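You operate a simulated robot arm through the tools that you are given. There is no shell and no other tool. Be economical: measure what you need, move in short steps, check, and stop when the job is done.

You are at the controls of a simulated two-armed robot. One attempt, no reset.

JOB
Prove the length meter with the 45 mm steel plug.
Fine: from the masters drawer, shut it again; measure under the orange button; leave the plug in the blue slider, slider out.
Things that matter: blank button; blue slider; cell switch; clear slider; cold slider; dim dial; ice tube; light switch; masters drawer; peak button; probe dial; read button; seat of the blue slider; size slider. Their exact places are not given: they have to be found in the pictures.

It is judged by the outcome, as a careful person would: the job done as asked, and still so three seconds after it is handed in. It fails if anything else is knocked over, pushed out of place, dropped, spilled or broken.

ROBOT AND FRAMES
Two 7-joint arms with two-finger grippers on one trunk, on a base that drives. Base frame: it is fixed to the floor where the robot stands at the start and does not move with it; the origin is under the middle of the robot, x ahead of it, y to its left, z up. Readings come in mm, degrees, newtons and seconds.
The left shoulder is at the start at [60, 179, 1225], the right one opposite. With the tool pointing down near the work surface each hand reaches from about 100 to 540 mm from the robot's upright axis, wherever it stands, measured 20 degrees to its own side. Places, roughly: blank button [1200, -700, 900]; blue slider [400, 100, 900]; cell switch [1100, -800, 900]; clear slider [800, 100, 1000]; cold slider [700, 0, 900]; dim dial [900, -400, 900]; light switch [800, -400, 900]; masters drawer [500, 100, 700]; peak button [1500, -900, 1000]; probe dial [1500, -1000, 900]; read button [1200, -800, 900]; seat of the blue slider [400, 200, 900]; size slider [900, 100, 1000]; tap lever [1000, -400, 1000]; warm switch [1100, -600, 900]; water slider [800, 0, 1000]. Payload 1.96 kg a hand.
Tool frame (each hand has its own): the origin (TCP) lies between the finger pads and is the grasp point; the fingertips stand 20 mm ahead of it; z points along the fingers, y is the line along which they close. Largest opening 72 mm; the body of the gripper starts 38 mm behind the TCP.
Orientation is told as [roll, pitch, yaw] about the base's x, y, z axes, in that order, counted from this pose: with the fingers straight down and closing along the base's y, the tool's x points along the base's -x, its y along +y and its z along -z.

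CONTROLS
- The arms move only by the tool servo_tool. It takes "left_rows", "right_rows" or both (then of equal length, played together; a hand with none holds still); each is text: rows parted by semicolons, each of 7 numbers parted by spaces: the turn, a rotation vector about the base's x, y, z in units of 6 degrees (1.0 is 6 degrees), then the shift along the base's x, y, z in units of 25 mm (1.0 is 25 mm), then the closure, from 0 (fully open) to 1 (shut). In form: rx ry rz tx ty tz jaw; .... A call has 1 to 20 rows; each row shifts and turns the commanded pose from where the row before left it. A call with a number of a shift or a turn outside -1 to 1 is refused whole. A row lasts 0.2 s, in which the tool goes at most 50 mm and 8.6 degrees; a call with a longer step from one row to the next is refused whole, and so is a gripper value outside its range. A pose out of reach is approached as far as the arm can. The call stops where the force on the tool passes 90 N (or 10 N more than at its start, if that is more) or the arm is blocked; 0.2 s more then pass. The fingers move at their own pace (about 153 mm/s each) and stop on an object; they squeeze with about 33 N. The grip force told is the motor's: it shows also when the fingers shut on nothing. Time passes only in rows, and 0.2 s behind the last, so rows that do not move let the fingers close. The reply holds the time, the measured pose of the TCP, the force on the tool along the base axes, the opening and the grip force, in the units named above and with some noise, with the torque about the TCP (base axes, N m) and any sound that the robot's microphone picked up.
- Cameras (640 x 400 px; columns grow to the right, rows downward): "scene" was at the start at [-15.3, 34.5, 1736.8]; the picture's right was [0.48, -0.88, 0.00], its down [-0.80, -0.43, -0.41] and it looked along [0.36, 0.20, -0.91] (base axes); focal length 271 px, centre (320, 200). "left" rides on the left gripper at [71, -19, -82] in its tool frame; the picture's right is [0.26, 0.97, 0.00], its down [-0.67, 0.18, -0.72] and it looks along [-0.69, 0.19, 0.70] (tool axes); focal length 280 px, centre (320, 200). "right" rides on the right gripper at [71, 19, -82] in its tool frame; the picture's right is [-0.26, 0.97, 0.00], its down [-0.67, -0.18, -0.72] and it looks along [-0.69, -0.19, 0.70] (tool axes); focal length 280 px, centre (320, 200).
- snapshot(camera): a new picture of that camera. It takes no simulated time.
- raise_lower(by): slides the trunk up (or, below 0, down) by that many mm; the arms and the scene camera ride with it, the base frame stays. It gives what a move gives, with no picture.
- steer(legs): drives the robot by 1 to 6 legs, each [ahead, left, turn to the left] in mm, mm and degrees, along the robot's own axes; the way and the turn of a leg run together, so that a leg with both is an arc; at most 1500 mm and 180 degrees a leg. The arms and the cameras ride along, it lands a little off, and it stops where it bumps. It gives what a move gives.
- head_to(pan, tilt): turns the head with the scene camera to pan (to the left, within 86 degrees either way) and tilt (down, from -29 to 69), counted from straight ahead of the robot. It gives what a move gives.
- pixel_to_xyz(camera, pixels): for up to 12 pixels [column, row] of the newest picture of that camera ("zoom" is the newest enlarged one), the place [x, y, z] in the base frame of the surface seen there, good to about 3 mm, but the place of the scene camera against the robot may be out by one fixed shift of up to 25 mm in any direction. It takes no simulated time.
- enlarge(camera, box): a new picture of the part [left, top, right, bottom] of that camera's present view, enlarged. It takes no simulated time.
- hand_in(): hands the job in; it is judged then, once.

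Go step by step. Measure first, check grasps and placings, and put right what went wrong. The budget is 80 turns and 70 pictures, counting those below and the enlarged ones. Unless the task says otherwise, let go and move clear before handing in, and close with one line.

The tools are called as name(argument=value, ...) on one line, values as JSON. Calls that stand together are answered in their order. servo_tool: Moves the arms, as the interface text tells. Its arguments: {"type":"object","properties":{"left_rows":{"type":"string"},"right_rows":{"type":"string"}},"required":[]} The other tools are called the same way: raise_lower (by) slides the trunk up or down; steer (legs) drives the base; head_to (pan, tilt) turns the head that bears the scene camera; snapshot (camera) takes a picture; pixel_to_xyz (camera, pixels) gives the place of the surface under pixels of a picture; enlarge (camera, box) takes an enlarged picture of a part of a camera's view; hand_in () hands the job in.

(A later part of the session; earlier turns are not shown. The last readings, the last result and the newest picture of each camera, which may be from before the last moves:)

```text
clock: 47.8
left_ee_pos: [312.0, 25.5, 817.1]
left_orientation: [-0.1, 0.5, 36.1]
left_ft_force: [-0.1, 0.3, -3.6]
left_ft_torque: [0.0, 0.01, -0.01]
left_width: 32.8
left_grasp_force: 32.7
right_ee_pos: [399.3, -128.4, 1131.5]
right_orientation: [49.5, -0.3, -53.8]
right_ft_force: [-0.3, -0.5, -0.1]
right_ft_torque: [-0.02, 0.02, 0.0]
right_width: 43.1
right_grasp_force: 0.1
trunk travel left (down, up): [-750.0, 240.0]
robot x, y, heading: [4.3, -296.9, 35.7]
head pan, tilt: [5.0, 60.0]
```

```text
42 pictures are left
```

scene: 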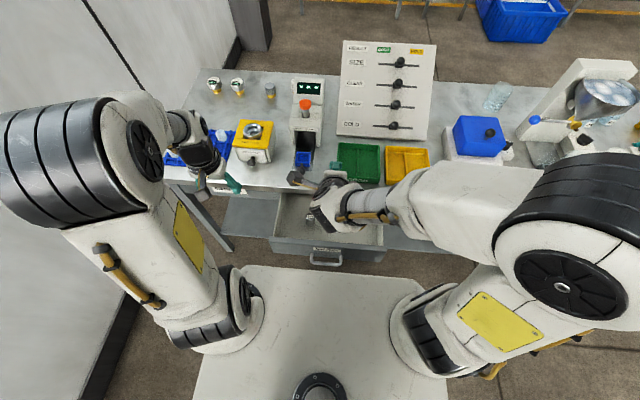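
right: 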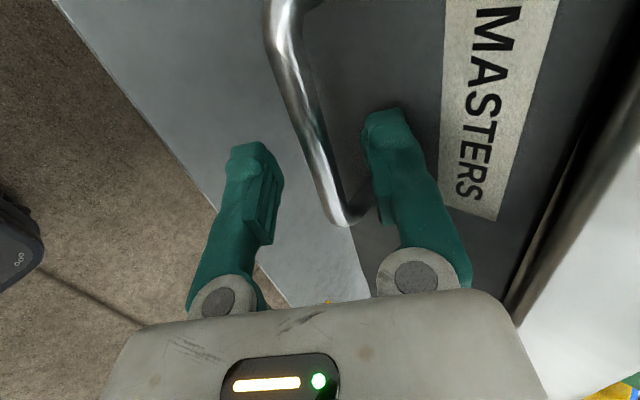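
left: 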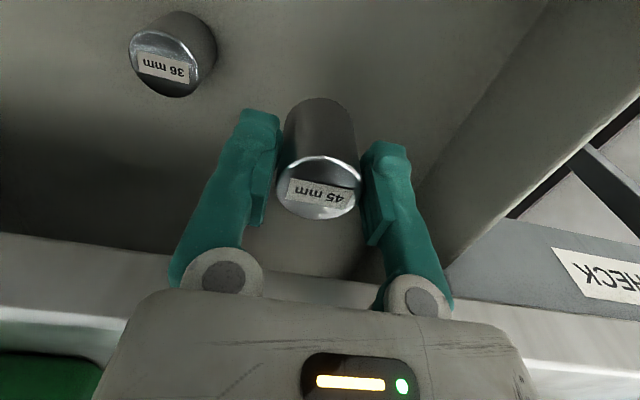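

The plug is held (32.8 mm wide, upright). Before going to the meter I'll shut the drawer: bring the left hand up and aside with the plug, return the right hand to its handle pose, back off and lower.

servo_tool(left_rows="0 0 0 0 0 1 1;0 0 0 0 0 1 1;0 0 0 0 0 1 1;0 0 0 0 0 1 1;0 0 0 0 0 1 1;0 0 0 0 0 1 1;0 0 0 -0.97 0.58 0.75 1;0 0 0 -0.97 0.58 0.75 1;0 0 0 -0.97 0.58 0.75 1;0 0 0 -0.97 0.58 0.75 1;0 0 0 -0.97 0.58 0.75 1;0 0 0 -0.97 0.58 0.75 1;0 0 0 -0.97 0.58 0.75 1;0 0 0 -0.97 0.58 0.75 1;0 0 0 0 0 0 1;0 0 0 0 0 0 1;0 0 0 0 0 0 1;0 0 0 0 0 0 1;0 0 0 0 0 0 1;0 0 0 0 0 0 1", right_rows="0 0 0 0 0 0 0.4;0 0 0 0 0 0 0.4;0 0 0 0 0 0 0.4;0 0 0 0 0 0 0.4;0 0 0 0 0 0 0.4;0 0 0 0 0 0 0.4;0 0 0 0 0 0 0.4;0 0 0 0 0 0 0.4;0 0 0 0 0 0 0.4;0 0 0 0 0 0 0.4;0 0 0 0 0 0 0.4;0 0 0 0 0 0 0.4;0 0 0 0 0 0 0.4;0 0 0 -0.675 0.29 -0.077 0.4;0 0 0 -0.675 0.29 -0.077 0.4;0 0 0 -0.675 0.29 -0.077 0.4;0 0 0 -0.675 0.29 -0.077 0.4;0 0 0 -0.675 0.29 -0.077 0.4;0 0 0 -0.675 0.29 -0.077 0.4;0 0 0 0 0 0 0.4")

snapshot(camera="left")

```text
clock: 52.0
left_ee_pos: [120.2, 141.7, 1116.9]
left_orientation: [-0.1, 0.4, 36.2]
left_ft_force: [0.3, 0.4, -2.1]
left_ft_torque: [0.01, -0.01, 0.02]
left_width: 32.9
left_grasp_force: 33.3
right_ee_pos: [301.9, -82.1, 1121.8]
right_orientation: [49.5, -0.2, -53.8]
right_ft_force: [0.5, -0.5, -0.5]
right_ft_torque: [0.0, 0.01, 0.01]
right_width: 43.1
right_grasp_force: 0.1
right hand out of reach, approached as far as the arm can: row 14
trunk travel left (down, up): [-750.0, 240.0]
robot x, y, heading: [8.2, -293.2, 35.9]
head pan, tilt: [5.0, 60.0]
```

```text
41 pictures are left
```

left: 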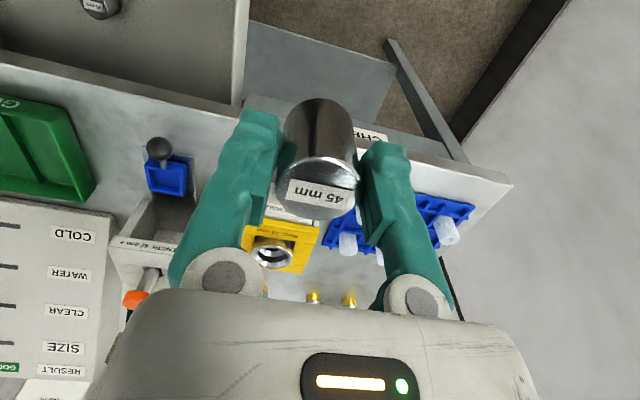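

Plug secure. Back off and lower to the handle.

steer(legs=[[-142, 0, 0]])

raise_lower(by=-330)

snapshot(camera="right")

```text
clock: 53.4
left_ee_pos: [5.5, 61.0, 1118.6]
left_orientation: [-0.1, 0.4, 36.0]
left_ft_force: [1.3, 0.0, -4.2]
left_ft_torque: [-0.01, 0.03, -0.01]
left_width: 32.9
left_grasp_force: 33.2
right_ee_pos: [186.7, -165.3, 1121.7]
right_orientation: [49.5, -0.3, -53.8]
right_ft_force: [0.5, 0.0, 0.2]
right_ft_torque: [0.0, 0.02, -0.03]
right_width: 43.2
right_grasp_force: 0.1
trunk travel left (down, up): [-750.0, 240.0]
robot x, y, heading: [-111.3, -380.1, 36.1]
head pan, tilt: [5.0, 60.0]
```

```text
clock: 56.6
left_ee_pos: [4.2, 59.5, 788.1]
left_orientation: [-0.2, 0.3, 36.0]
left_ft_force: [-0.2, 0.5, -3.2]
left_ft_torque: [0.0, -0.01, 0.02]
left_width: 32.7
left_grasp_force: 33.0
right_ee_pos: [186.2, -165.8, 792.7]
right_orientation: [49.4, -0.3, -53.8]
right_ft_force: [-0.3, -0.1, 1.0]
right_ft_torque: [0.03, -0.02, -0.04]
right_width: 43.3
right_grasp_force: 0.1
trunk travel left (down, up): [-420.0, 570.0]
robot x, y, heading: [-108.9, -382.6, 36.0]
head pan, tilt: [5.0, 60.0]
```

```text
40 pictures are left
```

right: 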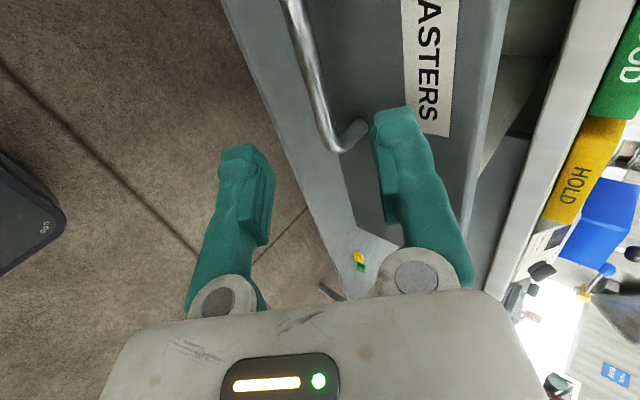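

Same relative pose as before. Approach the handle and grip it.

servo_tool(right_rows="0 0 0 0.36 0.29 -0.39 0.5;0 0 0 0.36 0.29 -0.39 0.5;0 0 0 0.36 0.29 -0.39 0.5;0 0 0 0.36 0.29 -0.39 0.5;0 0 0 0 0 0 0.5;0 0 0 0 0 0 0.8;0 0 0 0 0 0 1;0 0 0 0 0 0 1")

snapshot(camera="right")

```text
clock: 58.4
left_ee_pos: [6.0, 59.5, 787.6]
left_orientation: [-0.1, 0.5, 36.0]
left_ft_force: [-0.6, 0.1, -3.2]
left_ft_torque: [0.03, -0.03, 0.02]
left_width: 32.9
left_grasp_force: 33.2
right_ee_pos: [222.4, -137.1, 752.8]
right_orientation: [49.3, -0.1, -53.7]
right_ft_force: [-1.6, -0.2, -11.0]
right_ft_torque: [0.28, 0.33, -0.12]
right_width: 11.1
right_grasp_force: 37.6
trunk travel left (down, up): [-420.0, 570.0]
robot x, y, heading: [-112.7, -382.3, 35.5]
head pan, tilt: [5.0, 60.0]
```

```text
39 pictures are left
```

right: 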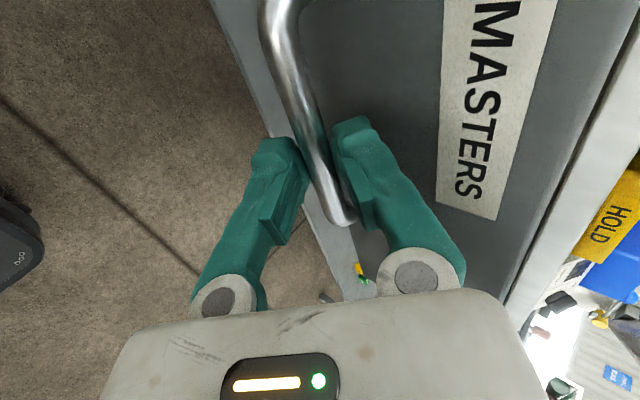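

Gripped. Pushing the drawer in by driving ahead, in two stages.

steer(legs=[[120, 0, 0]])

steer(legs=[[80, 0, 0]])

```text
clock: 59.7
left_ee_pos: [104.2, 129.3, 787.7]
left_orientation: [0.0, 0.5, 36.0]
left_ft_force: [0.2, 0.4, -3.2]
left_ft_torque: [0.01, -0.01, -0.01]
left_width: 32.8
left_grasp_force: 33.4
right_ee_pos: [320.9, -66.9, 752.6]
right_orientation: [49.3, -0.3, -54.0]
right_ft_force: [0.7, 0.0, -15.9]
right_ft_torque: [0.17, 0.27, -0.2]
right_width: 11.2
right_grasp_force: 38.0
trunk travel left (down, up): [-420.0, 570.0]
robot x, y, heading: [-11.2, -310.8, 36.0]
head pan, tilt: [5.0, 60.0]
```

```text
clock: 60.7
left_ee_pos: [169.9, 175.9, 786.7]
left_orientation: [-0.1, 0.4, 35.8]
left_ft_force: [0.2, 0.8, -2.9]
left_ft_torque: [-0.02, -0.02, 0.0]
left_width: 32.7
left_grasp_force: 32.7
right_ee_pos: [385.6, -17.8, 752.9]
right_orientation: [49.4, -0.3, -54.0]
right_ft_force: [-0.1, 1.5, -12.8]
right_ft_torque: [0.22, 0.26, -0.11]
right_width: 10.8
right_grasp_force: 38.3
trunk travel left (down, up): [-420.0, 570.0]
robot x, y, heading: [51.0, -260.7, 35.9]
head pan, tilt: [5.0, 60.0]
```

About 10 mm remain. Finishing with the arm, small rows.

servo_tool(right_rows="0 0 0 0.1 0.07 0 1;0 0 0 0.1 0.07 0 1;0 0 0 0.1 0.07 0 1;0 0 0 0.1 0.07 0 1;0 0 0 0.1 0.07 0 1;0 0 0 0 0 0 1")

snapshot(camera="right")

```text
clock: 62.1
left_ee_pos: [165.9, 175.4, 787.6]
left_orientation: [-0.1, 0.3, 35.9]
left_ft_force: [0.0, 0.3, -3.1]
left_ft_torque: [0.0, 0.01, 0.02]
left_width: 33.1
left_grasp_force: 33.3
right_ee_pos: [394.7, -13.9, 752.6]
right_orientation: [49.3, -0.3, -53.8]
right_ft_force: [-29.2, -22.2, -21.1]
right_ft_torque: [-0.38, 0.38, -0.75]
right_width: 11.3
right_grasp_force: 38.6
trunk travel left (down, up): [-420.0, 570.0]
robot x, y, heading: [47.4, -261.8, 35.5]
head pan, tilt: [5.0, 60.0]
```

```text
38 pictures are left
```

right: 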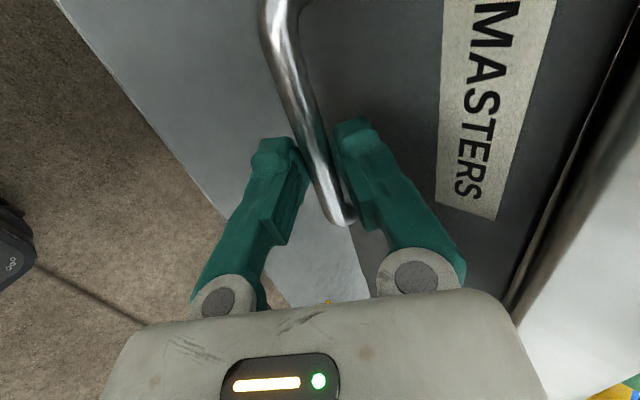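

The push met the stop at n≈311, the same as before opening, so the drawer is shut. Release, retreat and raise the trunk.

servo_tool(right_rows="0 0 0 -0.06 -0.05 0 0.8;0 0 0 0 0 0 0.5;0 0 0 0 0 0 0.4;0 0 0 -0.5 -0.36 0.5 0.4;0 0 0 -0.5 -0.36 0.5 0.4;0 0 0 -0.5 -0.36 0.5 0.4;0 0 0 -0.3 -0.2 0 0.4")

raise_lower(by=350)

snapshot(camera="scene")

```text
clock: 63.7
left_ee_pos: [168.2, 176.1, 788.3]
left_orientation: [-0.1, 0.3, 35.9]
left_ft_force: [-0.1, 0.1, -2.0]
left_ft_torque: [0.0, 0.0, 0.01]
left_width: 32.9
left_grasp_force: 32.5
right_ee_pos: [350.7, -45.1, 791.1]
right_orientation: [49.5, -0.2, -53.9]
right_ft_force: [-0.4, 0.1, 0.3]
right_ft_torque: [-0.01, -0.04, -0.01]
right_width: 42.9
right_grasp_force: 0.1
trunk travel left (down, up): [-420.0, 570.0]
robot x, y, heading: [49.0, -264.8, 36.0]
head pan, tilt: [5.0, 60.0]
```

```text
clock: 67.1
left_ee_pos: [169.0, 175.5, 1137.7]
left_orientation: [-0.1, 0.4, 36.0]
left_ft_force: [0.5, 0.7, -3.5]
left_ft_torque: [-0.03, 0.02, -0.03]
left_width: 32.7
left_grasp_force: 32.4
right_ee_pos: [352.0, -44.4, 1141.9]
right_orientation: [49.5, -0.4, -54.0]
right_ft_force: [0.5, -0.1, -1.1]
right_ft_torque: [0.0, 0.03, -0.02]
right_width: 43.2
right_grasp_force: 0.0
trunk travel left (down, up): [-770.0, 220.0]
robot x, y, heading: [51.8, -260.6, 35.6]
head pan, tilt: [5.0, 60.0]
```

```text
37 pictures are left
```

scene: 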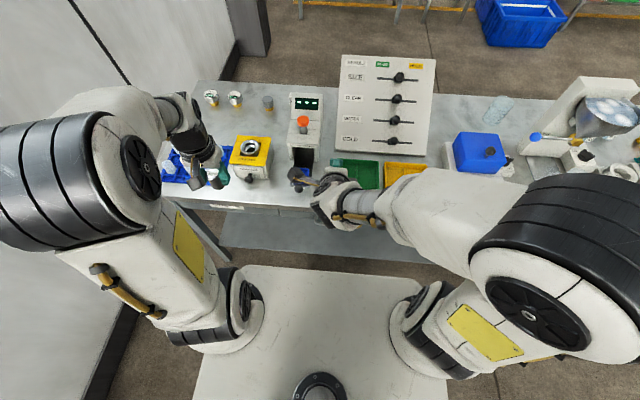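

The drawer is closed. I'll return the right hand to its neutral orientation off to the right, then drive closer to the meter.

servo_tool(right_rows="-0.534 0.084 0.82 0.075 -0.38 0 0.5;-0.534 0.084 0.82 0.075 -0.38 0 0.5;-0.534 0.084 0.82 0.075 -0.38 0 0.5;-0.534 0.084 0.82 0.075 -0.38 0 0.5;-0.534 0.084 0.82 0.075 -0.38 0 0.5;-0.534 0.084 0.82 0.075 -0.38 0 0.5;-0.534 0.084 0.82 0.075 -0.38 0 0.5;-0.534 0.084 0.82 0.075 -0.38 0 0.5;-0.534 0.084 0.82 0.075 -0.38 0 0.5;-0.534 0.084 0.82 0.075 -0.38 0 0.5;-0.534 0.084 0.82 0.075 -0.38 0 0.5;-0.534 0.084 0.82 0.075 -0.38 0 0.5;-0.534 0.084 0.82 0.075 -0.38 0 0.5;-0.534 0.084 0.82 0.075 -0.38 0 0.5;-0.534 0.084 0.82 0.075 -0.38 0 0.5;-0.534 0.084 0.82 0.075 -0.38 0 0.5;-0.534 0.084 0.82 0.075 -0.38 0 0.5")

steer(legs=[[110, -60, 0]])

snapshot(camera="scene")

snapshot(camera="left")

```text
clock: 70.7
left_ee_pos: [168.5, 176.5, 1137.7]
left_orientation: [-0.1, 0.4, 36.1]
left_ft_force: [-0.2, -0.2, -2.7]
left_ft_torque: [-0.01, -0.02, 0.0]
left_width: 32.8
left_grasp_force: 32.4
right_ee_pos: [411.3, -204.7, 1144.2]
right_orientation: [-1.4, -1.4, 38.8]
right_ft_force: [-0.7, -0.2, -0.5]
right_ft_torque: [0.01, -0.03, 0.01]
right_width: 36.0
right_grasp_force: 0.0
right hand out of reach, approached as far as the arm can: row 2, 3, 4, 11
trunk travel left (down, up): [-770.0, 220.0]
robot x, y, heading: [52.1, -261.9, 35.7]
head pan, tilt: [5.0, 60.0]
```

```text
clock: 72.0
left_ee_pos: [290.4, 192.4, 1138.2]
left_orientation: [-0.2, 0.4, 36.1]
left_ft_force: [-0.1, 0.2, -3.4]
left_ft_torque: [0.0, 0.0, -0.01]
left_width: 32.6
left_grasp_force: 33.0
right_ee_pos: [532.8, -188.4, 1143.5]
right_orientation: [-1.4, -1.5, 38.7]
right_ft_force: [0.2, -0.4, -0.7]
right_ft_torque: [0.0, 0.0, 0.02]
right_width: 35.8
right_grasp_force: 0.1
trunk travel left (down, up): [-770.0, 220.0]
robot x, y, heading: [175.4, -242.8, 36.2]
head pan, tilt: [5.0, 60.0]
```

```text
36 pictures are left
```

scene: 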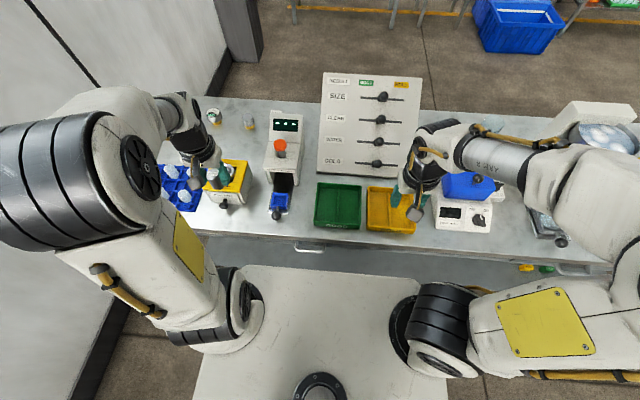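

```text
35 pictures are left
```

left: 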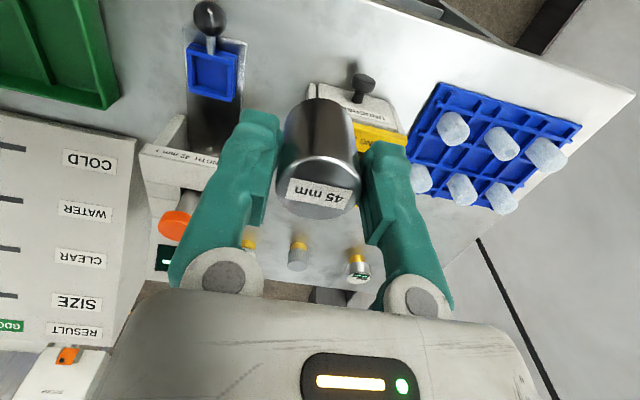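

The blue nest is at (213,72) and the knob at (208,17) in the left view. I'll measure both and read the meter label.

pixel_to_xyz(camera="left", pixels=[[212, 70], [188, 70], [238, 72], [212, 46], [213, 98], [208, 17], [214, 130], [190, 120], [176, 222], [150, 160]])

enlarge(camera="left", box=[120, 0, 280, 280])

enlarge(camera="scene", box=[240, 100, 320, 225])

```text
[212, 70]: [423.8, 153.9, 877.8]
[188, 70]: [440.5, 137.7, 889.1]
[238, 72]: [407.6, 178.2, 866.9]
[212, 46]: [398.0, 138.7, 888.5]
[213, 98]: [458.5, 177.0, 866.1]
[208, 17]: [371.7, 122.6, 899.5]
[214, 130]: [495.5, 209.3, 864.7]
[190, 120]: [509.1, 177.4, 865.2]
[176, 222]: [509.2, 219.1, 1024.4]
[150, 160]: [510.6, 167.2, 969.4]
```

```text
1.43 times, centred on (200, 140) of left
```

zoom: 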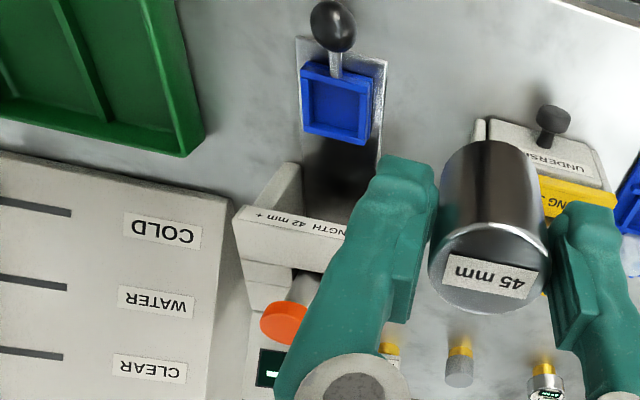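

```text
3.20 times, centred on (280, 162) of scene
```

zoom: 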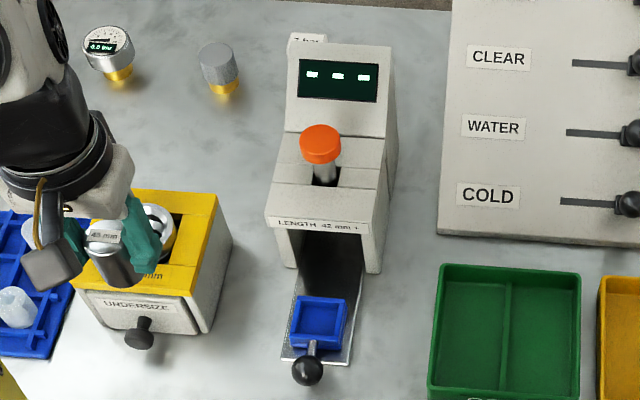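

Measuring the nest rim and floor corners more precisely.

pixel_to_xyz(camera="left", pixels=[[190, 47], [234, 58], [231, 96], [189, 88], [212, 53], [231, 77], [210, 93], [191, 68], [205, 65], [220, 80], [212, 82], [200, 75]])

enlarge(camera="left", box=[170, 0, 260, 110])

```text
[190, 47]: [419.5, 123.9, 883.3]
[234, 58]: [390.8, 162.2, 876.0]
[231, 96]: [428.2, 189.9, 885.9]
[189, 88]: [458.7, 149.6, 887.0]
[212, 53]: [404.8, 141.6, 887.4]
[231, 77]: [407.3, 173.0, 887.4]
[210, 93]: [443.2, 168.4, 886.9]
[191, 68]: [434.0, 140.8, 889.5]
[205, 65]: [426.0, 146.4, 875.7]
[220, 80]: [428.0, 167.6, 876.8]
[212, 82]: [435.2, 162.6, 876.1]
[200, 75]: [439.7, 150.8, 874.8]
```

```text
3.64 times, centred on (215, 55) of left
```

zoom: 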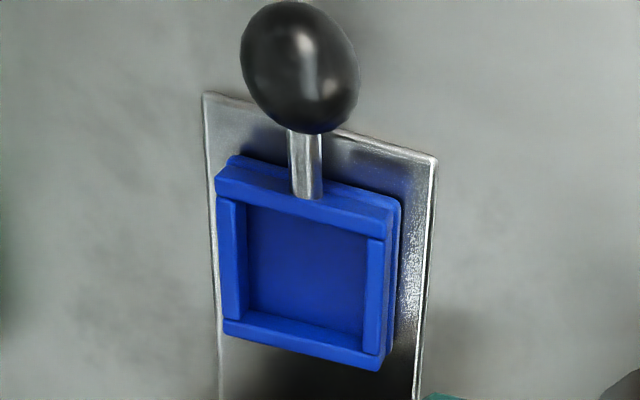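

Refining with the zoomed picture.

pixel_to_xyz(camera="zoom", pixels=[[242, 262], [372, 285], [310, 218], [295, 325], [220, 262], [388, 285], [312, 192], [297, 345], [230, 262], [378, 285], [300, 270], [300, 60]])

```text
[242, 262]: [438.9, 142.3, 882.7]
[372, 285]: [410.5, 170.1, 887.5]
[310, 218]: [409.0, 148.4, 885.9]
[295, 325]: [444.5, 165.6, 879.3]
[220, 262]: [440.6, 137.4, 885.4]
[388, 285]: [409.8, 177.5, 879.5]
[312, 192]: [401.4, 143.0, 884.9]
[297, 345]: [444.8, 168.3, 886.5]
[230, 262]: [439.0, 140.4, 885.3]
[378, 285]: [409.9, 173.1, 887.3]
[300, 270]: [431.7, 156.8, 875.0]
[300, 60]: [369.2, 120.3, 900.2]
```

Nest centre about (424,157.5), floor z≈875, rim z≈887. Moving the plug above it.

servo_tool(left_rows="0 0 0 0.89 -0.233 0 1;0 0 0 0.89 -0.233 0 1;0 0 0 0.89 -0.233 0 1;0 0 0 0.89 -0.233 0 1;0 0 0 0.89 -0.233 0 1;0 0 0 0.89 -0.233 0 1;0 0 0 0 0 -0.95 1;0 0 0 0 0 -0.95 1;0 0 0 0 0 -0.95 1;0 0 0 0 0 -0.95 1;0 0 0 0 0 -0.95 1;0 0 0 0 0 -0.95 1;0 0 0 0 0 -0.95 1;0 0 0 0 0 -0.95 1;0 0 0 0 0 0 1")

snapshot(camera="left")

enlarge(camera="scene", box=[210, 120, 340, 245])

```text
clock: 75.2
left_ee_pos: [424.2, 158.0, 947.2]
left_orientation: [-0.1, 0.5, 36.1]
left_ft_force: [0.0, -0.3, -2.9]
left_ft_torque: [0.01, -0.01, 0.02]
left_width: 32.9
left_grasp_force: 32.8
right_ee_pos: [534.7, -188.8, 1144.0]
right_orientation: [-1.5, -1.5, 38.7]
right_ft_force: [-0.2, -0.4, 0.3]
right_ft_torque: [-0.01, -0.04, 0.01]
right_width: 36.1
right_grasp_force: 0.1
trunk travel left (down, up): [-770.0, 220.0]
robot x, y, heading: [175.2, -247.4, 35.9]
head pan, tilt: [5.0, 60.0]
```

```text
31 pictures are left
```

left: 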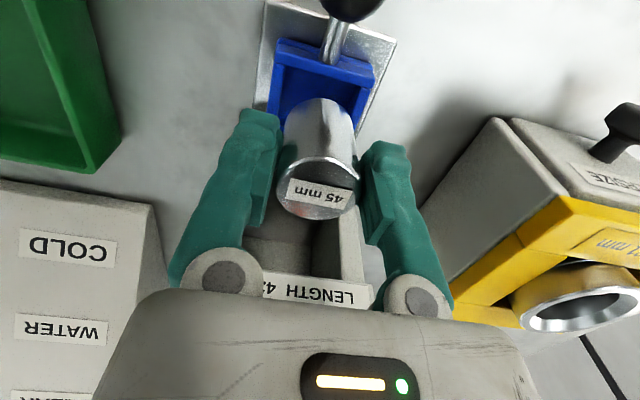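

```text
3.20 times, centred on (275, 182) of scene
```

zoom: 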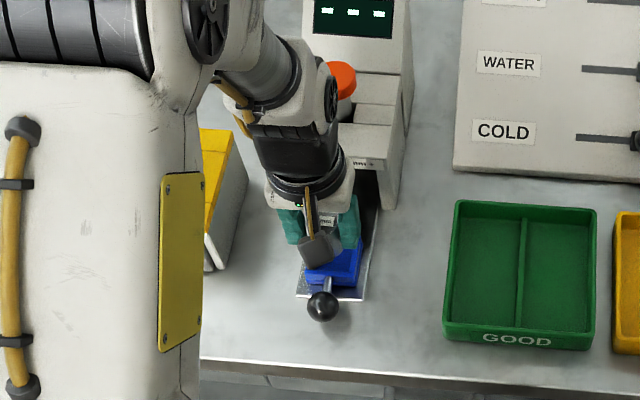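

enlarge(camera="left", box=[250, 20, 400, 140])

pixel_to_xyz(camera="left", pixels=[[276, 88], [272, 70], [368, 88], [362, 100], [322, 54], [322, 62], [345, 64], [322, 80], [290, 95], [345, 92]])

```text
3.33 times, centred on (325, 80) of left
```

zoom: 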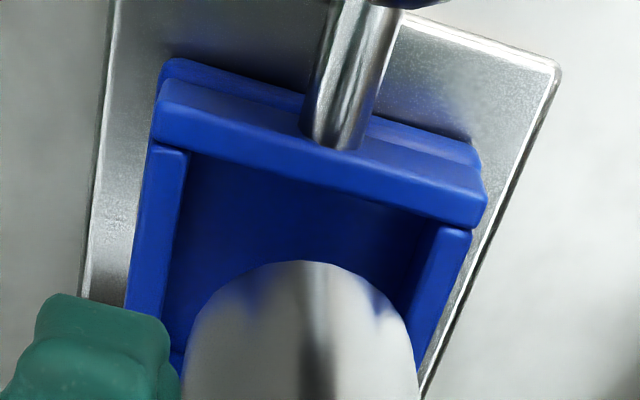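

```text
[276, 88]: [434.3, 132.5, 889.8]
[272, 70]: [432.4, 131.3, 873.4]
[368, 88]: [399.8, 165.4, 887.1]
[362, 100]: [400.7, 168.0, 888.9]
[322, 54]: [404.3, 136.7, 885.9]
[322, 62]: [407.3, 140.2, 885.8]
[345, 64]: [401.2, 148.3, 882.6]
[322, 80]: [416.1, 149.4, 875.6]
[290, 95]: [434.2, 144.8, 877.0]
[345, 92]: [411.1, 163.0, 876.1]
```

pixel_to_xyz(camera="zoom", pixels=[[152, 240], [168, 240], [160, 240], [430, 290], [452, 290], [442, 290], [320, 172], [320, 150], [300, 180], [315, 268], [175, 330], [185, 330]])

```text
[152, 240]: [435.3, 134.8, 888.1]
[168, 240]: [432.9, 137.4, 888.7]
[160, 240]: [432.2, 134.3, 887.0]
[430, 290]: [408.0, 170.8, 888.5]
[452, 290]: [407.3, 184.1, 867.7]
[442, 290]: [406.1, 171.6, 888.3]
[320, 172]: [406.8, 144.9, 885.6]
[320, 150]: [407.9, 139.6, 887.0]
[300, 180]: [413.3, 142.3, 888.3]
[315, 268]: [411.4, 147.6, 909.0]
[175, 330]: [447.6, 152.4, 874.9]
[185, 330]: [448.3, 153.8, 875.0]
```

The plug is aligned to within about 1 mm. Lowering gently into the nest.

servo_tool(left_rows="0 0 0 0.02 -0.02 -0.4 1;0 0 0 0 0 -0.4 1;0 0 0 0 0 -0.3 1;0 0 0 0 0 -0.1 1;0 0 0 0 0 0 1")

snapshot(camera="left")

```text
clock: 76.4
left_ee_pos: [424.8, 156.4, 917.8]
left_orientation: [-0.1, 0.4, 35.9]
left_ft_force: [0.3, -0.5, -2.9]
left_ft_torque: [-0.01, 0.02, 0.02]
left_width: 32.7
left_grasp_force: 33.1
right_ee_pos: [533.5, -188.6, 1142.9]
right_orientation: [-1.5, -1.5, 38.7]
right_ft_force: [-0.8, -0.5, 0.4]
right_ft_torque: [-0.01, 0.01, 0.02]
right_width: 36.3
right_grasp_force: 0.0
trunk travel left (down, up): [-770.0, 220.0]
robot x, y, heading: [180.9, -247.3, 35.9]
head pan, tilt: [5.0, 60.0]
```

```text
28 pictures are left
```

left: 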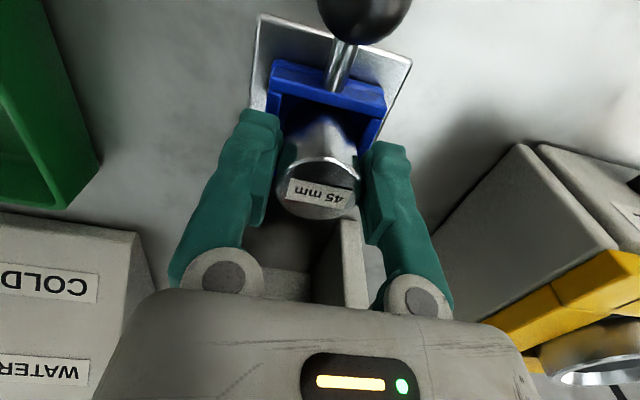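

Inside the rim with no contact force. Lowering the last few millimetres.

servo_tool(left_rows="0 0 0 0 0 -0.06 1;0 0 0 0 0 -0.06 1;0 0 0 0 0 0 1")

```text
clock: 77.2
left_ee_pos: [425.6, 157.3, 916.9]
left_orientation: [-0.1, 0.2, 36.1]
left_ft_force: [0.0, 3.5, 23.0]
left_ft_torque: [0.04, 0.04, 0.0]
left_width: 32.8
left_grasp_force: 33.3
right_ee_pos: [533.0, -189.8, 1143.6]
right_orientation: [-1.4, -1.6, 38.6]
right_ft_force: [0.0, -0.2, -0.3]
right_ft_torque: [-0.01, -0.01, -0.01]
right_width: 35.9
right_grasp_force: 0.0
trunk travel left (down, up): [-770.0, 220.0]
robot x, y, heading: [178.5, -241.8, 36.0]
head pan, tilt: [5.0, 60.0]
```

Seated on the nest floor (23 N contact). Easing off, releasing and lifting clear.

servo_tool(left_rows="0 0 0 0 0 0.06 1;0 0 0 0 0 0 0.6;0 0 0 0 0 0 0.4;0 0 0 0 0 0 0.4;0 0 0 0 0 0.6 0.4;0 0 0 0 0 1 0.4;0 0 0 0 0 1 0.4;0 0 0 0 0 1 0.4;0 0 0 -0.6 -0.4 0 0.4;0 0 0 -0.6 -0.4 0 0.4;0 0 0 -0.6 -0.4 0 0.4")

snapshot(camera="left")

```text
clock: 79.6
left_ee_pos: [380.0, 124.3, 1006.8]
left_orientation: [-0.1, 0.4, 36.0]
left_ft_force: [0.0, 0.1, 0.4]
left_ft_torque: [0.01, -0.03, -0.02]
left_width: 43.3
left_grasp_force: 0.1
right_ee_pos: [534.0, -188.3, 1142.5]
right_orientation: [-1.4, -1.5, 38.6]
right_ft_force: [0.4, 0.5, -0.5]
right_ft_torque: [-0.01, 0.01, 0.03]
right_width: 35.9
right_grasp_force: 0.0
trunk travel left (down, up): [-770.0, 220.0]
robot x, y, heading: [176.5, -247.7, 35.8]
head pan, tilt: [5.0, 60.0]
```

```text
27 pictures are left
```

left: 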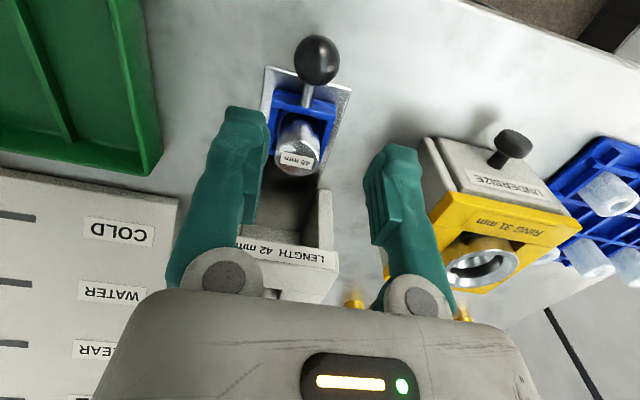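

The plug stands in the nest. Now I'll measure the slider knob at (317,60), and the meter mouth for the push travel.

pixel_to_xyz(camera="left", pixels=[[317, 58], [317, 40], [297, 60], [336, 60], [317, 80], [308, 95], [298, 158], [290, 250], [325, 215], [272, 145], [330, 150]])

enlarge(camera="left", box=[240, 20, 380, 180])

```text
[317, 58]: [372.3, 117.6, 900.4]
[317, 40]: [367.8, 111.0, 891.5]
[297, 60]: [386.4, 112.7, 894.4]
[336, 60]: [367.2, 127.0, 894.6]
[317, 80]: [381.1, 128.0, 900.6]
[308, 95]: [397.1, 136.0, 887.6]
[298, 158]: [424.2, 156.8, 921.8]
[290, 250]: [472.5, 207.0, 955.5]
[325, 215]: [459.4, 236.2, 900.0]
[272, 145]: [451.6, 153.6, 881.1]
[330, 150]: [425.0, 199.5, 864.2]
```

```text
2.50 times, centred on (310, 100) of left
```

zoom: 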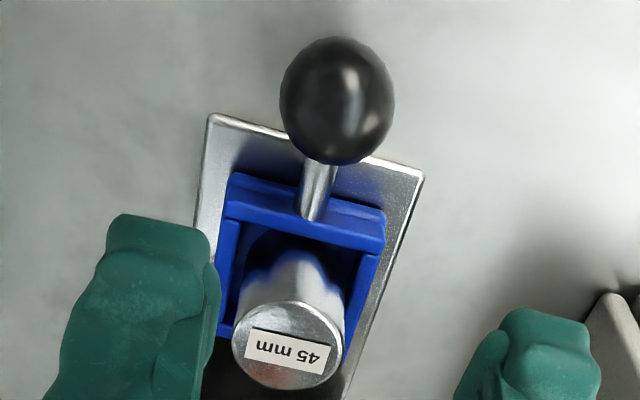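

Knob centre about (373,117.5,890), diameter about 24 mm. I'll tilt the left hand 35° so the body clears the meter front, then straddle the knob.

servo_tool(left_rows="0.571 -0.784 0 -0.043 -0.045 -0.3 0.4;0.571 -0.784 0 -0.043 -0.045 -0.3 0.4;0.571 -0.784 0 -0.043 -0.045 -0.3 0.4;0.571 -0.784 0 -0.043 -0.045 -0.3 0.4;0.571 -0.784 0 -0.043 -0.045 -0.3 0.4;0.571 -0.784 0 -0.043 -0.045 -0.3 0.4;0 0 0 0 0 -0.67 0.4;0 0 0 0 0 -0.67 0.4;0 0 0 0 0 -0.67 0.4;0 0 0 0 0 -0.6 0.4;0 0 0 0 0 0 0.4")

snapshot(camera="left")

```text
clock: 82.0
left_ee_pos: [373.8, 120.0, 895.5]
left_orientation: [-0.1, -34.5, 36.0]
left_ft_force: [0.2, -0.4, -1.1]
left_ft_torque: [-0.04, -0.01, -0.01]
left_width: 43.4
left_grasp_force: 0.1
right_ee_pos: [534.5, -188.5, 1142.8]
right_orientation: [-1.5, -1.5, 38.6]
right_ft_force: [0.3, -0.3, -0.3]
right_ft_torque: [0.02, -0.02, 0.02]
right_width: 36.0
right_grasp_force: 0.0
trunk travel left (down, up): [-770.0, 220.0]
robot x, y, heading: [176.4, -245.4, 35.8]
head pan, tilt: [5.0, 60.0]
```

```text
25 pictures are left
```

left: 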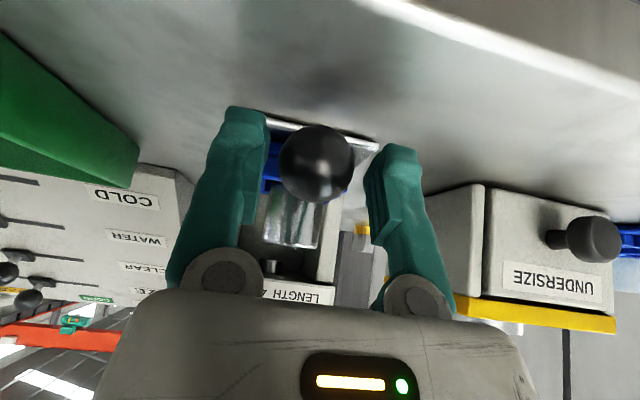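

The knob is between the fingers. Grip it and push the slider in, slowly.

servo_tool(left_rows="0 0 0 0 0 0 0.7;0 0 0 0 0 0 1;0 0 0 0 0 0 1;0 0 0 0.162 0.118 0 1;0 0 0 0.242 0.177 0 1;0 0 0 0.242 0.177 0 1;0 0 0 0.242 0.177 0 1;0 0 0 0.242 0.177 0 1;0 0 0 0.242 0.177 0 1;0 0 0 0.242 0.177 0 1;0 0 0 0.242 0.177 0 1;0 0 0 0.242 0.177 0 1;0 0 0 0.242 0.177 0 1;0 0 0 0.162 0.118 0 1;0 0 0 0 0 0 1")

enlarge(camera="scene", box=[210, 90, 340, 215])

snapshot(camera="left")

```text
clock: 85.2
left_ee_pos: [438.2, 163.7, 895.5]
left_orientation: [0.0, -34.4, 36.0]
left_ft_force: [9.5, -12.8, -12.3]
left_ft_torque: [-0.02, -0.26, -0.09]
left_width: 30.5
left_grasp_force: 40.7
right_ee_pos: [534.8, -189.0, 1142.6]
right_orientation: [-1.3, -1.4, 38.8]
right_ft_force: [-0.3, 0.6, -0.5]
right_ft_torque: [-0.01, 0.02, 0.03]
right_width: 35.8
right_grasp_force: 0.1
trunk travel left (down, up): [-770.0, 220.0]
robot x, y, heading: [172.9, -248.2, 36.0]
head pan, tilt: [5.0, 60.0]
```

```text
3.20 times, centred on (275, 152) of scene
```

zoom: 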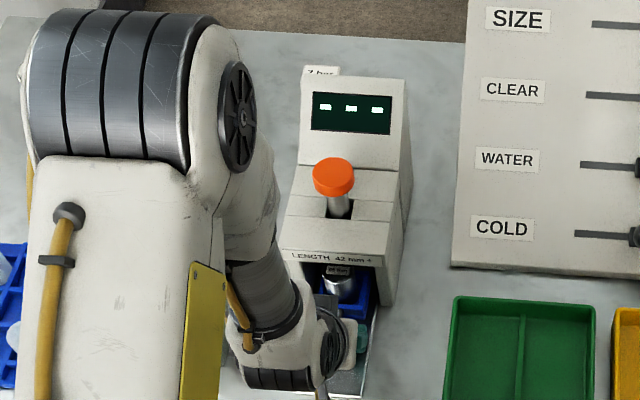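

```text
23 pictures are left
```

left: 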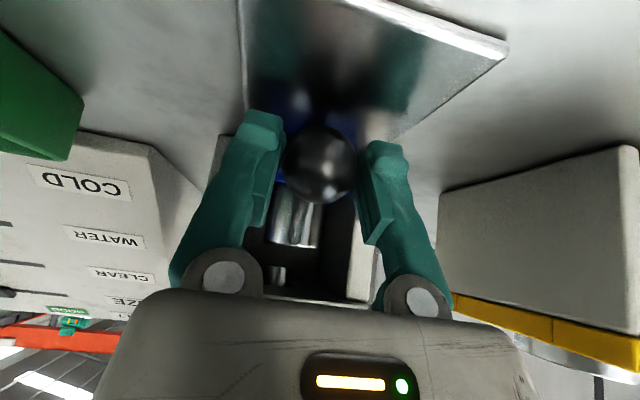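

The slider has moved in 78 mm and the plug is upright in the mouth at zoom (340,275). Continuing until I feel the stop.

servo_tool(left_rows="0 0 0 0.162 0.118 0 1;0 0 0 0.162 0.118 0 1;0 0 0 0.162 0.118 0 1;0 0 0 0.162 0.118 0 1;0 0 0 0 0 0 1")

servo_tool(left_rows="0 0 0 0.081 0.059 0 1;0 0 0 0.081 0.059 0 1;0 0 0 0.081 0.059 0 1;0 0 0 0 0 0 1")

```text
clock: 86.4
left_ee_pos: [453.1, 176.2, 896.0]
left_orientation: [0.1, -34.4, 35.9]
left_ft_force: [11.3, -15.8, -13.4]
left_ft_torque: [-0.34, 0.16, -0.14]
left_width: 30.4
left_grasp_force: 40.2
right_ee_pos: [535.5, -190.6, 1142.9]
right_orientation: [-1.3, -1.4, 38.6]
right_ft_force: [-0.3, -0.5, 0.8]
right_ft_torque: [0.01, -0.01, 0.0]
right_width: 35.8
right_grasp_force: 0.0
trunk travel left (down, up): [-770.0, 220.0]
robot x, y, heading: [174.9, -249.9, 35.9]
head pan, tilt: [5.0, 60.0]
```

```text
clock: 87.4
left_ee_pos: [460.1, 179.6, 895.3]
left_orientation: [0.1, -34.4, 35.9]
left_ft_force: [12.8, -20.0, -18.4]
left_ft_torque: [-0.11, -0.12, -0.19]
left_width: 30.4
left_grasp_force: 39.9
right_ee_pos: [537.1, -191.4, 1141.7]
right_orientation: [-1.4, -1.4, 38.7]
right_ft_force: [-0.1, 0.1, 0.3]
right_ft_torque: [0.02, -0.03, 0.02]
right_width: 36.0
right_grasp_force: 0.1
trunk travel left (down, up): [-770.0, 220.0]
robot x, y, heading: [174.2, -246.3, 36.0]
head pan, tilt: [5.0, 60.0]
```

Small sideways load of about 24 N from slight misalignment. Easing 2 mm to the right while pushing on to the stop.

servo_tool(left_rows="0 0 0 0.047 -0.065 0 1;0 0 0 0.081 0.059 0 1;0 0 0 0.081 0.059 0 1;0 0 0 0.081 0.059 0 1;0 0 0 0 0 0 1")

enlarge(camera="scene", box=[210, 90, 340, 215])

```text
clock: 88.6
left_ee_pos: [465.4, 183.3, 894.8]
left_orientation: [0.0, -34.4, 36.0]
left_ft_force: [5.6, -9.5, -9.1]
left_ft_torque: [-0.46, 0.48, 0.01]
left_width: 30.6
left_grasp_force: 40.3
right_ee_pos: [536.0, -187.6, 1143.4]
right_orientation: [-1.3, -1.3, 38.7]
right_ft_force: [0.2, 0.2, -0.3]
right_ft_torque: [-0.02, -0.01, -0.01]
right_width: 35.8
right_grasp_force: 0.1
trunk travel left (down, up): [-770.0, 220.0]
robot x, y, heading: [179.7, -250.5, 36.0]
head pan, tilt: [5.0, 60.0]
```

```text
3.20 times, centred on (275, 152) of scene
```

zoom: 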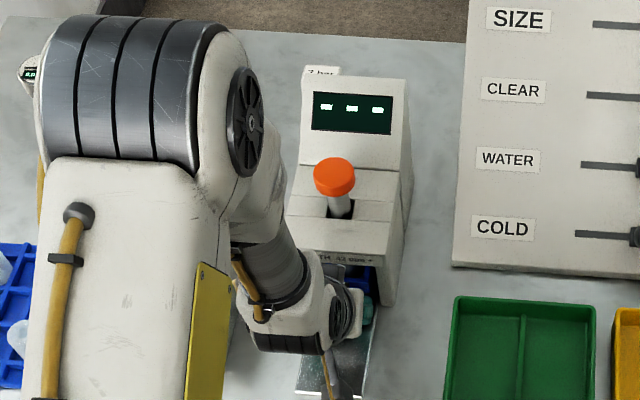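

servo_tool(left_rows="0 0 0 0.081 0.059 0 1;0 0 0 0.081 0.059 0 1;0 0 0 0.081 0.059 0 1;0 0 0 0 0 0 1")

snapshot(camera="left")

```text
clock: 89.6
left_ee_pos: [471.9, 187.9, 896.2]
left_orientation: [0.0, -34.4, 36.0]
left_ft_force: [5.2, -7.0, -4.9]
left_ft_torque: [-0.06, -0.01, -0.02]
left_width: 30.3
left_grasp_force: 40.0
right_ee_pos: [536.0, -188.8, 1142.0]
right_orientation: [-1.2, -1.6, 38.8]
right_ft_force: [0.0, -0.5, 0.5]
right_ft_torque: [0.0, -0.01, 0.02]
right_width: 36.0
right_grasp_force: 0.1
trunk travel left (down, up): [-770.0, 220.0]
robot x, y, heading: [175.1, -251.3, 35.8]
head pan, tilt: [5.0, 60.0]
```

```text
21 pictures are left
```

left: 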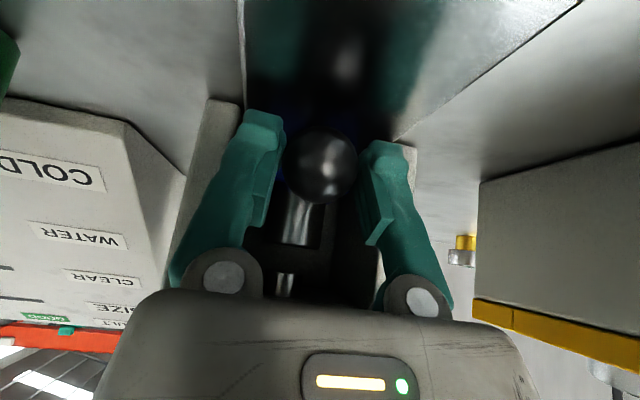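

I can see the plug at (298,215) and something like the probe rod at (285,285). Measuring both.

pixel_to_xyz(camera="left", pixels=[[284, 278], [286, 292], [298, 215], [298, 240], [322, 165], [340, 230], [215, 150], [290, 255], [370, 280]])

enlarge(camera="left", box=[230, 120, 410, 310])

```text
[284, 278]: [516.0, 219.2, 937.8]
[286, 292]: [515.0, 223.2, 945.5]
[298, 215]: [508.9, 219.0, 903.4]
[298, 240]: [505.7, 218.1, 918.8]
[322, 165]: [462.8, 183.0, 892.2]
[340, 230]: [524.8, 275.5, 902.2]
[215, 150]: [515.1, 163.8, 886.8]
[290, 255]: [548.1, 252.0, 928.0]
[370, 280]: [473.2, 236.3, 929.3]
```

```text
2.11 times, centred on (320, 215) of left
```

zoom: 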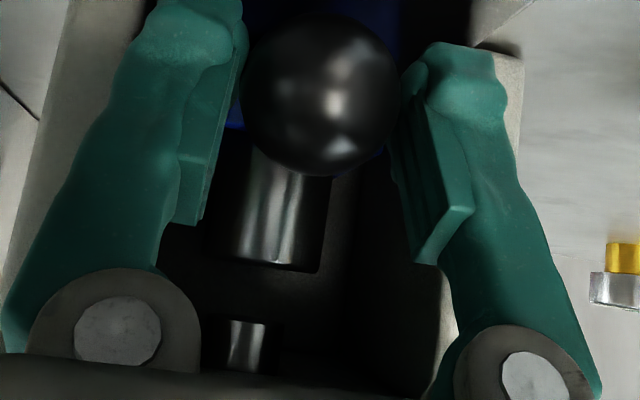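

The probe rod is near n≈552 and the plug centre at about 555, so they're nearly aligned. I'll nudge a little further to find the stop.

servo_tool(left_rows="0 0 0 0.081 0.059 0 1;0 0 0 0.081 0.059 0 1;0 0 0 0 0 0 1")

```text
clock: 90.4
left_ee_pos: [472.4, 188.9, 895.0]
left_orientation: [0.0, -34.3, 36.0]
left_ft_force: [-10.8, -17.2, -5.8]
left_ft_torque: [-0.35, 0.4, -0.07]
left_width: 30.6
left_grasp_force: 39.5
right_ee_pos: [532.2, -190.7, 1142.4]
right_orientation: [-1.4, -1.6, 38.7]
right_ft_force: [-0.5, 0.0, 0.2]
right_ft_torque: [-0.02, 0.02, 0.01]
right_width: 36.0
right_grasp_force: 0.1
trunk travel left (down, up): [-770.0, 220.0]
robot x, y, heading: [173.7, -247.1, 35.8]
head pan, tilt: [5.0, 60.0]
```

The stop is reached (19 N, no movement), so the slider is fully in. Release the knob, retreat and come upright.

servo_tool(left_rows="0 0 0 0 0 0 0.6;0 0 0 0 0 0 0.35;0 0 0 0 0 0 0.35;0 0 0 -0.485 -0.353 0.8 0.35;0 0 0 -0.485 -0.353 0.8 0.35;0 0 0 -0.485 -0.353 0.8 0.35;0 0 0 -0.485 -0.353 0.8 0.6;-0.571 0.784 0 0 0 1 1;-0.571 0.784 0 0 0 1 1;-0.571 0.784 0 0 0 1 1;-0.571 0.784 0 0 0 1 1;-0.571 0.784 0 0 0 0 1;-0.571 0.784 0 0 0 0 1;0 0 0 0 0 0 1")

snapshot(camera="left")

```text
clock: 93.4
left_ee_pos: [425.8, 156.6, 1075.3]
left_orientation: [-0.1, 0.3, 36.1]
left_ft_force: [-0.8, -0.1, 0.2]
left_ft_torque: [0.02, 0.04, -0.01]
left_width: 0.1
left_grasp_force: 29.6
right_ee_pos: [533.4, -188.4, 1142.6]
right_orientation: [-1.3, -1.5, 38.6]
right_ft_force: [-0.6, -0.6, 0.0]
right_ft_torque: [0.0, 0.0, -0.01]
right_width: 36.1
right_grasp_force: 0.0
trunk travel left (down, up): [-770.0, 220.0]
robot x, y, heading: [177.8, -242.0, 35.8]
head pan, tilt: [5.0, 60.0]
```

```text
19 pictures are left
```

left: 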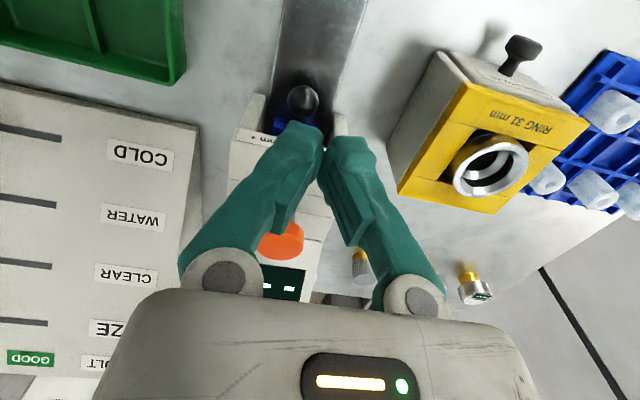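

pixel_to_xyz(camera="left", pixels=[[282, 242], [300, 242], [285, 228], [290, 252], [303, 100], [296, 287], [275, 250]])

enlarge(camera="scene", box=[220, 90, 340, 220])

pixel_to_xyz(camera="zoom", pixels=[[334, 175], [310, 175], [358, 175], [334, 160], [334, 190], [350, 110]])

```text
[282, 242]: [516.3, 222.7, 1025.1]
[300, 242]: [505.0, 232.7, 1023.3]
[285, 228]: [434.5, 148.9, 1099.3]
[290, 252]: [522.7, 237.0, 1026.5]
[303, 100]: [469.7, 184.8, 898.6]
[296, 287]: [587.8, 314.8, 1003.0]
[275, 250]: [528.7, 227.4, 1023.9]
```

```text
3.08 times, centred on (280, 155) of scene
```

zoom: 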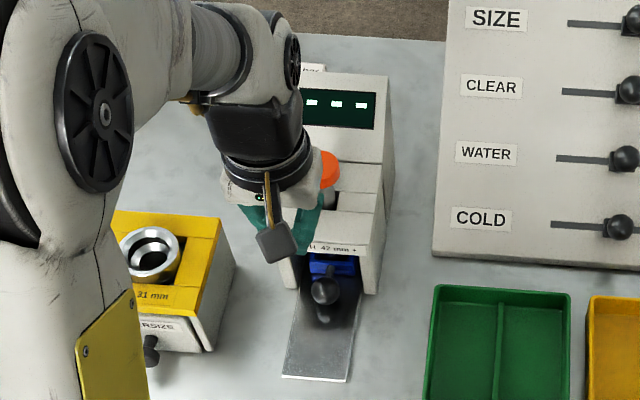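

```text
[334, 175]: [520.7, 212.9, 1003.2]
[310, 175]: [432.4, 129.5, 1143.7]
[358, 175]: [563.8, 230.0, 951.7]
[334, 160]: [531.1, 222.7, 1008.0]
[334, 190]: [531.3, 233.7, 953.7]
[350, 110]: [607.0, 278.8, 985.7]
```

Button top is near (519,224,1025). Moving the closed fingers above it.

servo_tool(left_rows="0 0 0 0.75 0.54 -0.1 1;0 0 0 0.75 0.54 -0.1 1;0 0 0 0.75 0.54 -0.1 1;0 0 0 0.75 0.54 -0.1 1;0 0 0 0.75 0.54 -0.1 1;0 0 0 0 0 0 1")

snapshot(camera="left")

```text
clock: 94.8
left_ee_pos: [501.4, 211.1, 1064.9]
left_orientation: [0.0, 0.3, 36.0]
left_ft_force: [-0.1, -0.7, -0.3]
left_ft_torque: [-0.02, -0.03, 0.02]
left_width: 0.2
left_grasp_force: 29.5
left hand out of reach, approached as far as the arm can: row 5
right_ee_pos: [533.3, -188.1, 1142.0]
right_orientation: [-1.4, -1.4, 38.8]
right_ft_force: [0.0, -0.4, -0.2]
right_ft_torque: [0.01, 0.01, 0.0]
right_width: 36.2
right_grasp_force: 0.2
trunk travel left (down, up): [-770.0, 220.0]
robot x, y, heading: [173.3, -246.5, 35.8]
head pan, tilt: [5.0, 60.0]
```

```text
17 pictures are left
```

left: 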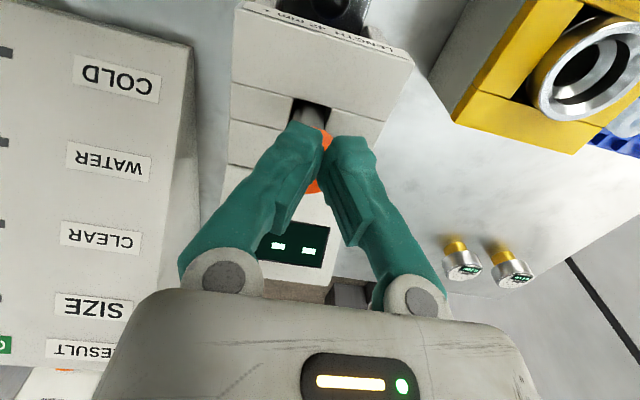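

Out of reach by about 22 mm. Driving ahead slightly.

steer(legs=[[24, 0, 0]])

enlarge(camera="left", box=[200, 0, 440, 300])

```text
clock: 95.6
left_ee_pos: [517.9, 222.9, 1066.5]
left_orientation: [-0.1, 0.2, 36.0]
left_ft_force: [-0.4, -0.4, 0.0]
left_ft_torque: [0.0, -0.02, 0.01]
left_width: 0.0
left_grasp_force: 29.9
right_ee_pos: [550.1, -178.1, 1145.1]
right_orientation: [-1.3, -1.7, 38.7]
right_ft_force: [-0.6, -0.7, -0.6]
right_ft_torque: [0.02, -0.01, -0.01]
right_width: 36.1
right_grasp_force: 0.0
trunk travel left (down, up): [-770.0, 220.0]
robot x, y, heading: [192.9, -232.4, 35.9]
head pan, tilt: [5.0, 60.0]
```

```text
1.33 times, centred on (320, 150) of left
```

zoom: 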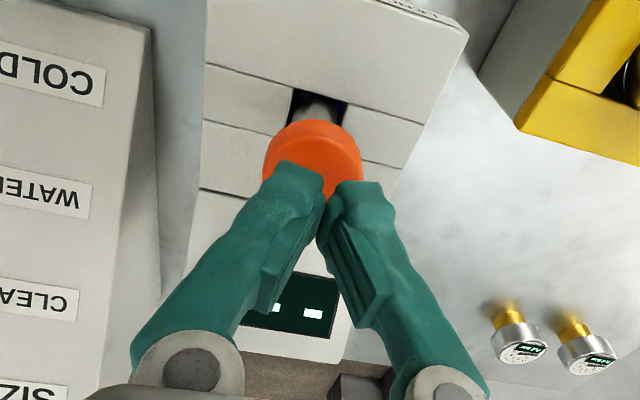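

pixel_to_xyz(camera="zoom", pixels=[[312, 140], [275, 160], [355, 155], [312, 128], [345, 180], [300, 158]])

```text
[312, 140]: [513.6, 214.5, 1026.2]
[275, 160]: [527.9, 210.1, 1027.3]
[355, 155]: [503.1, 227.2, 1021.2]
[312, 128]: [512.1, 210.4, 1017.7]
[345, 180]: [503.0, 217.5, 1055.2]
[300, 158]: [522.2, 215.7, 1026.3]
```

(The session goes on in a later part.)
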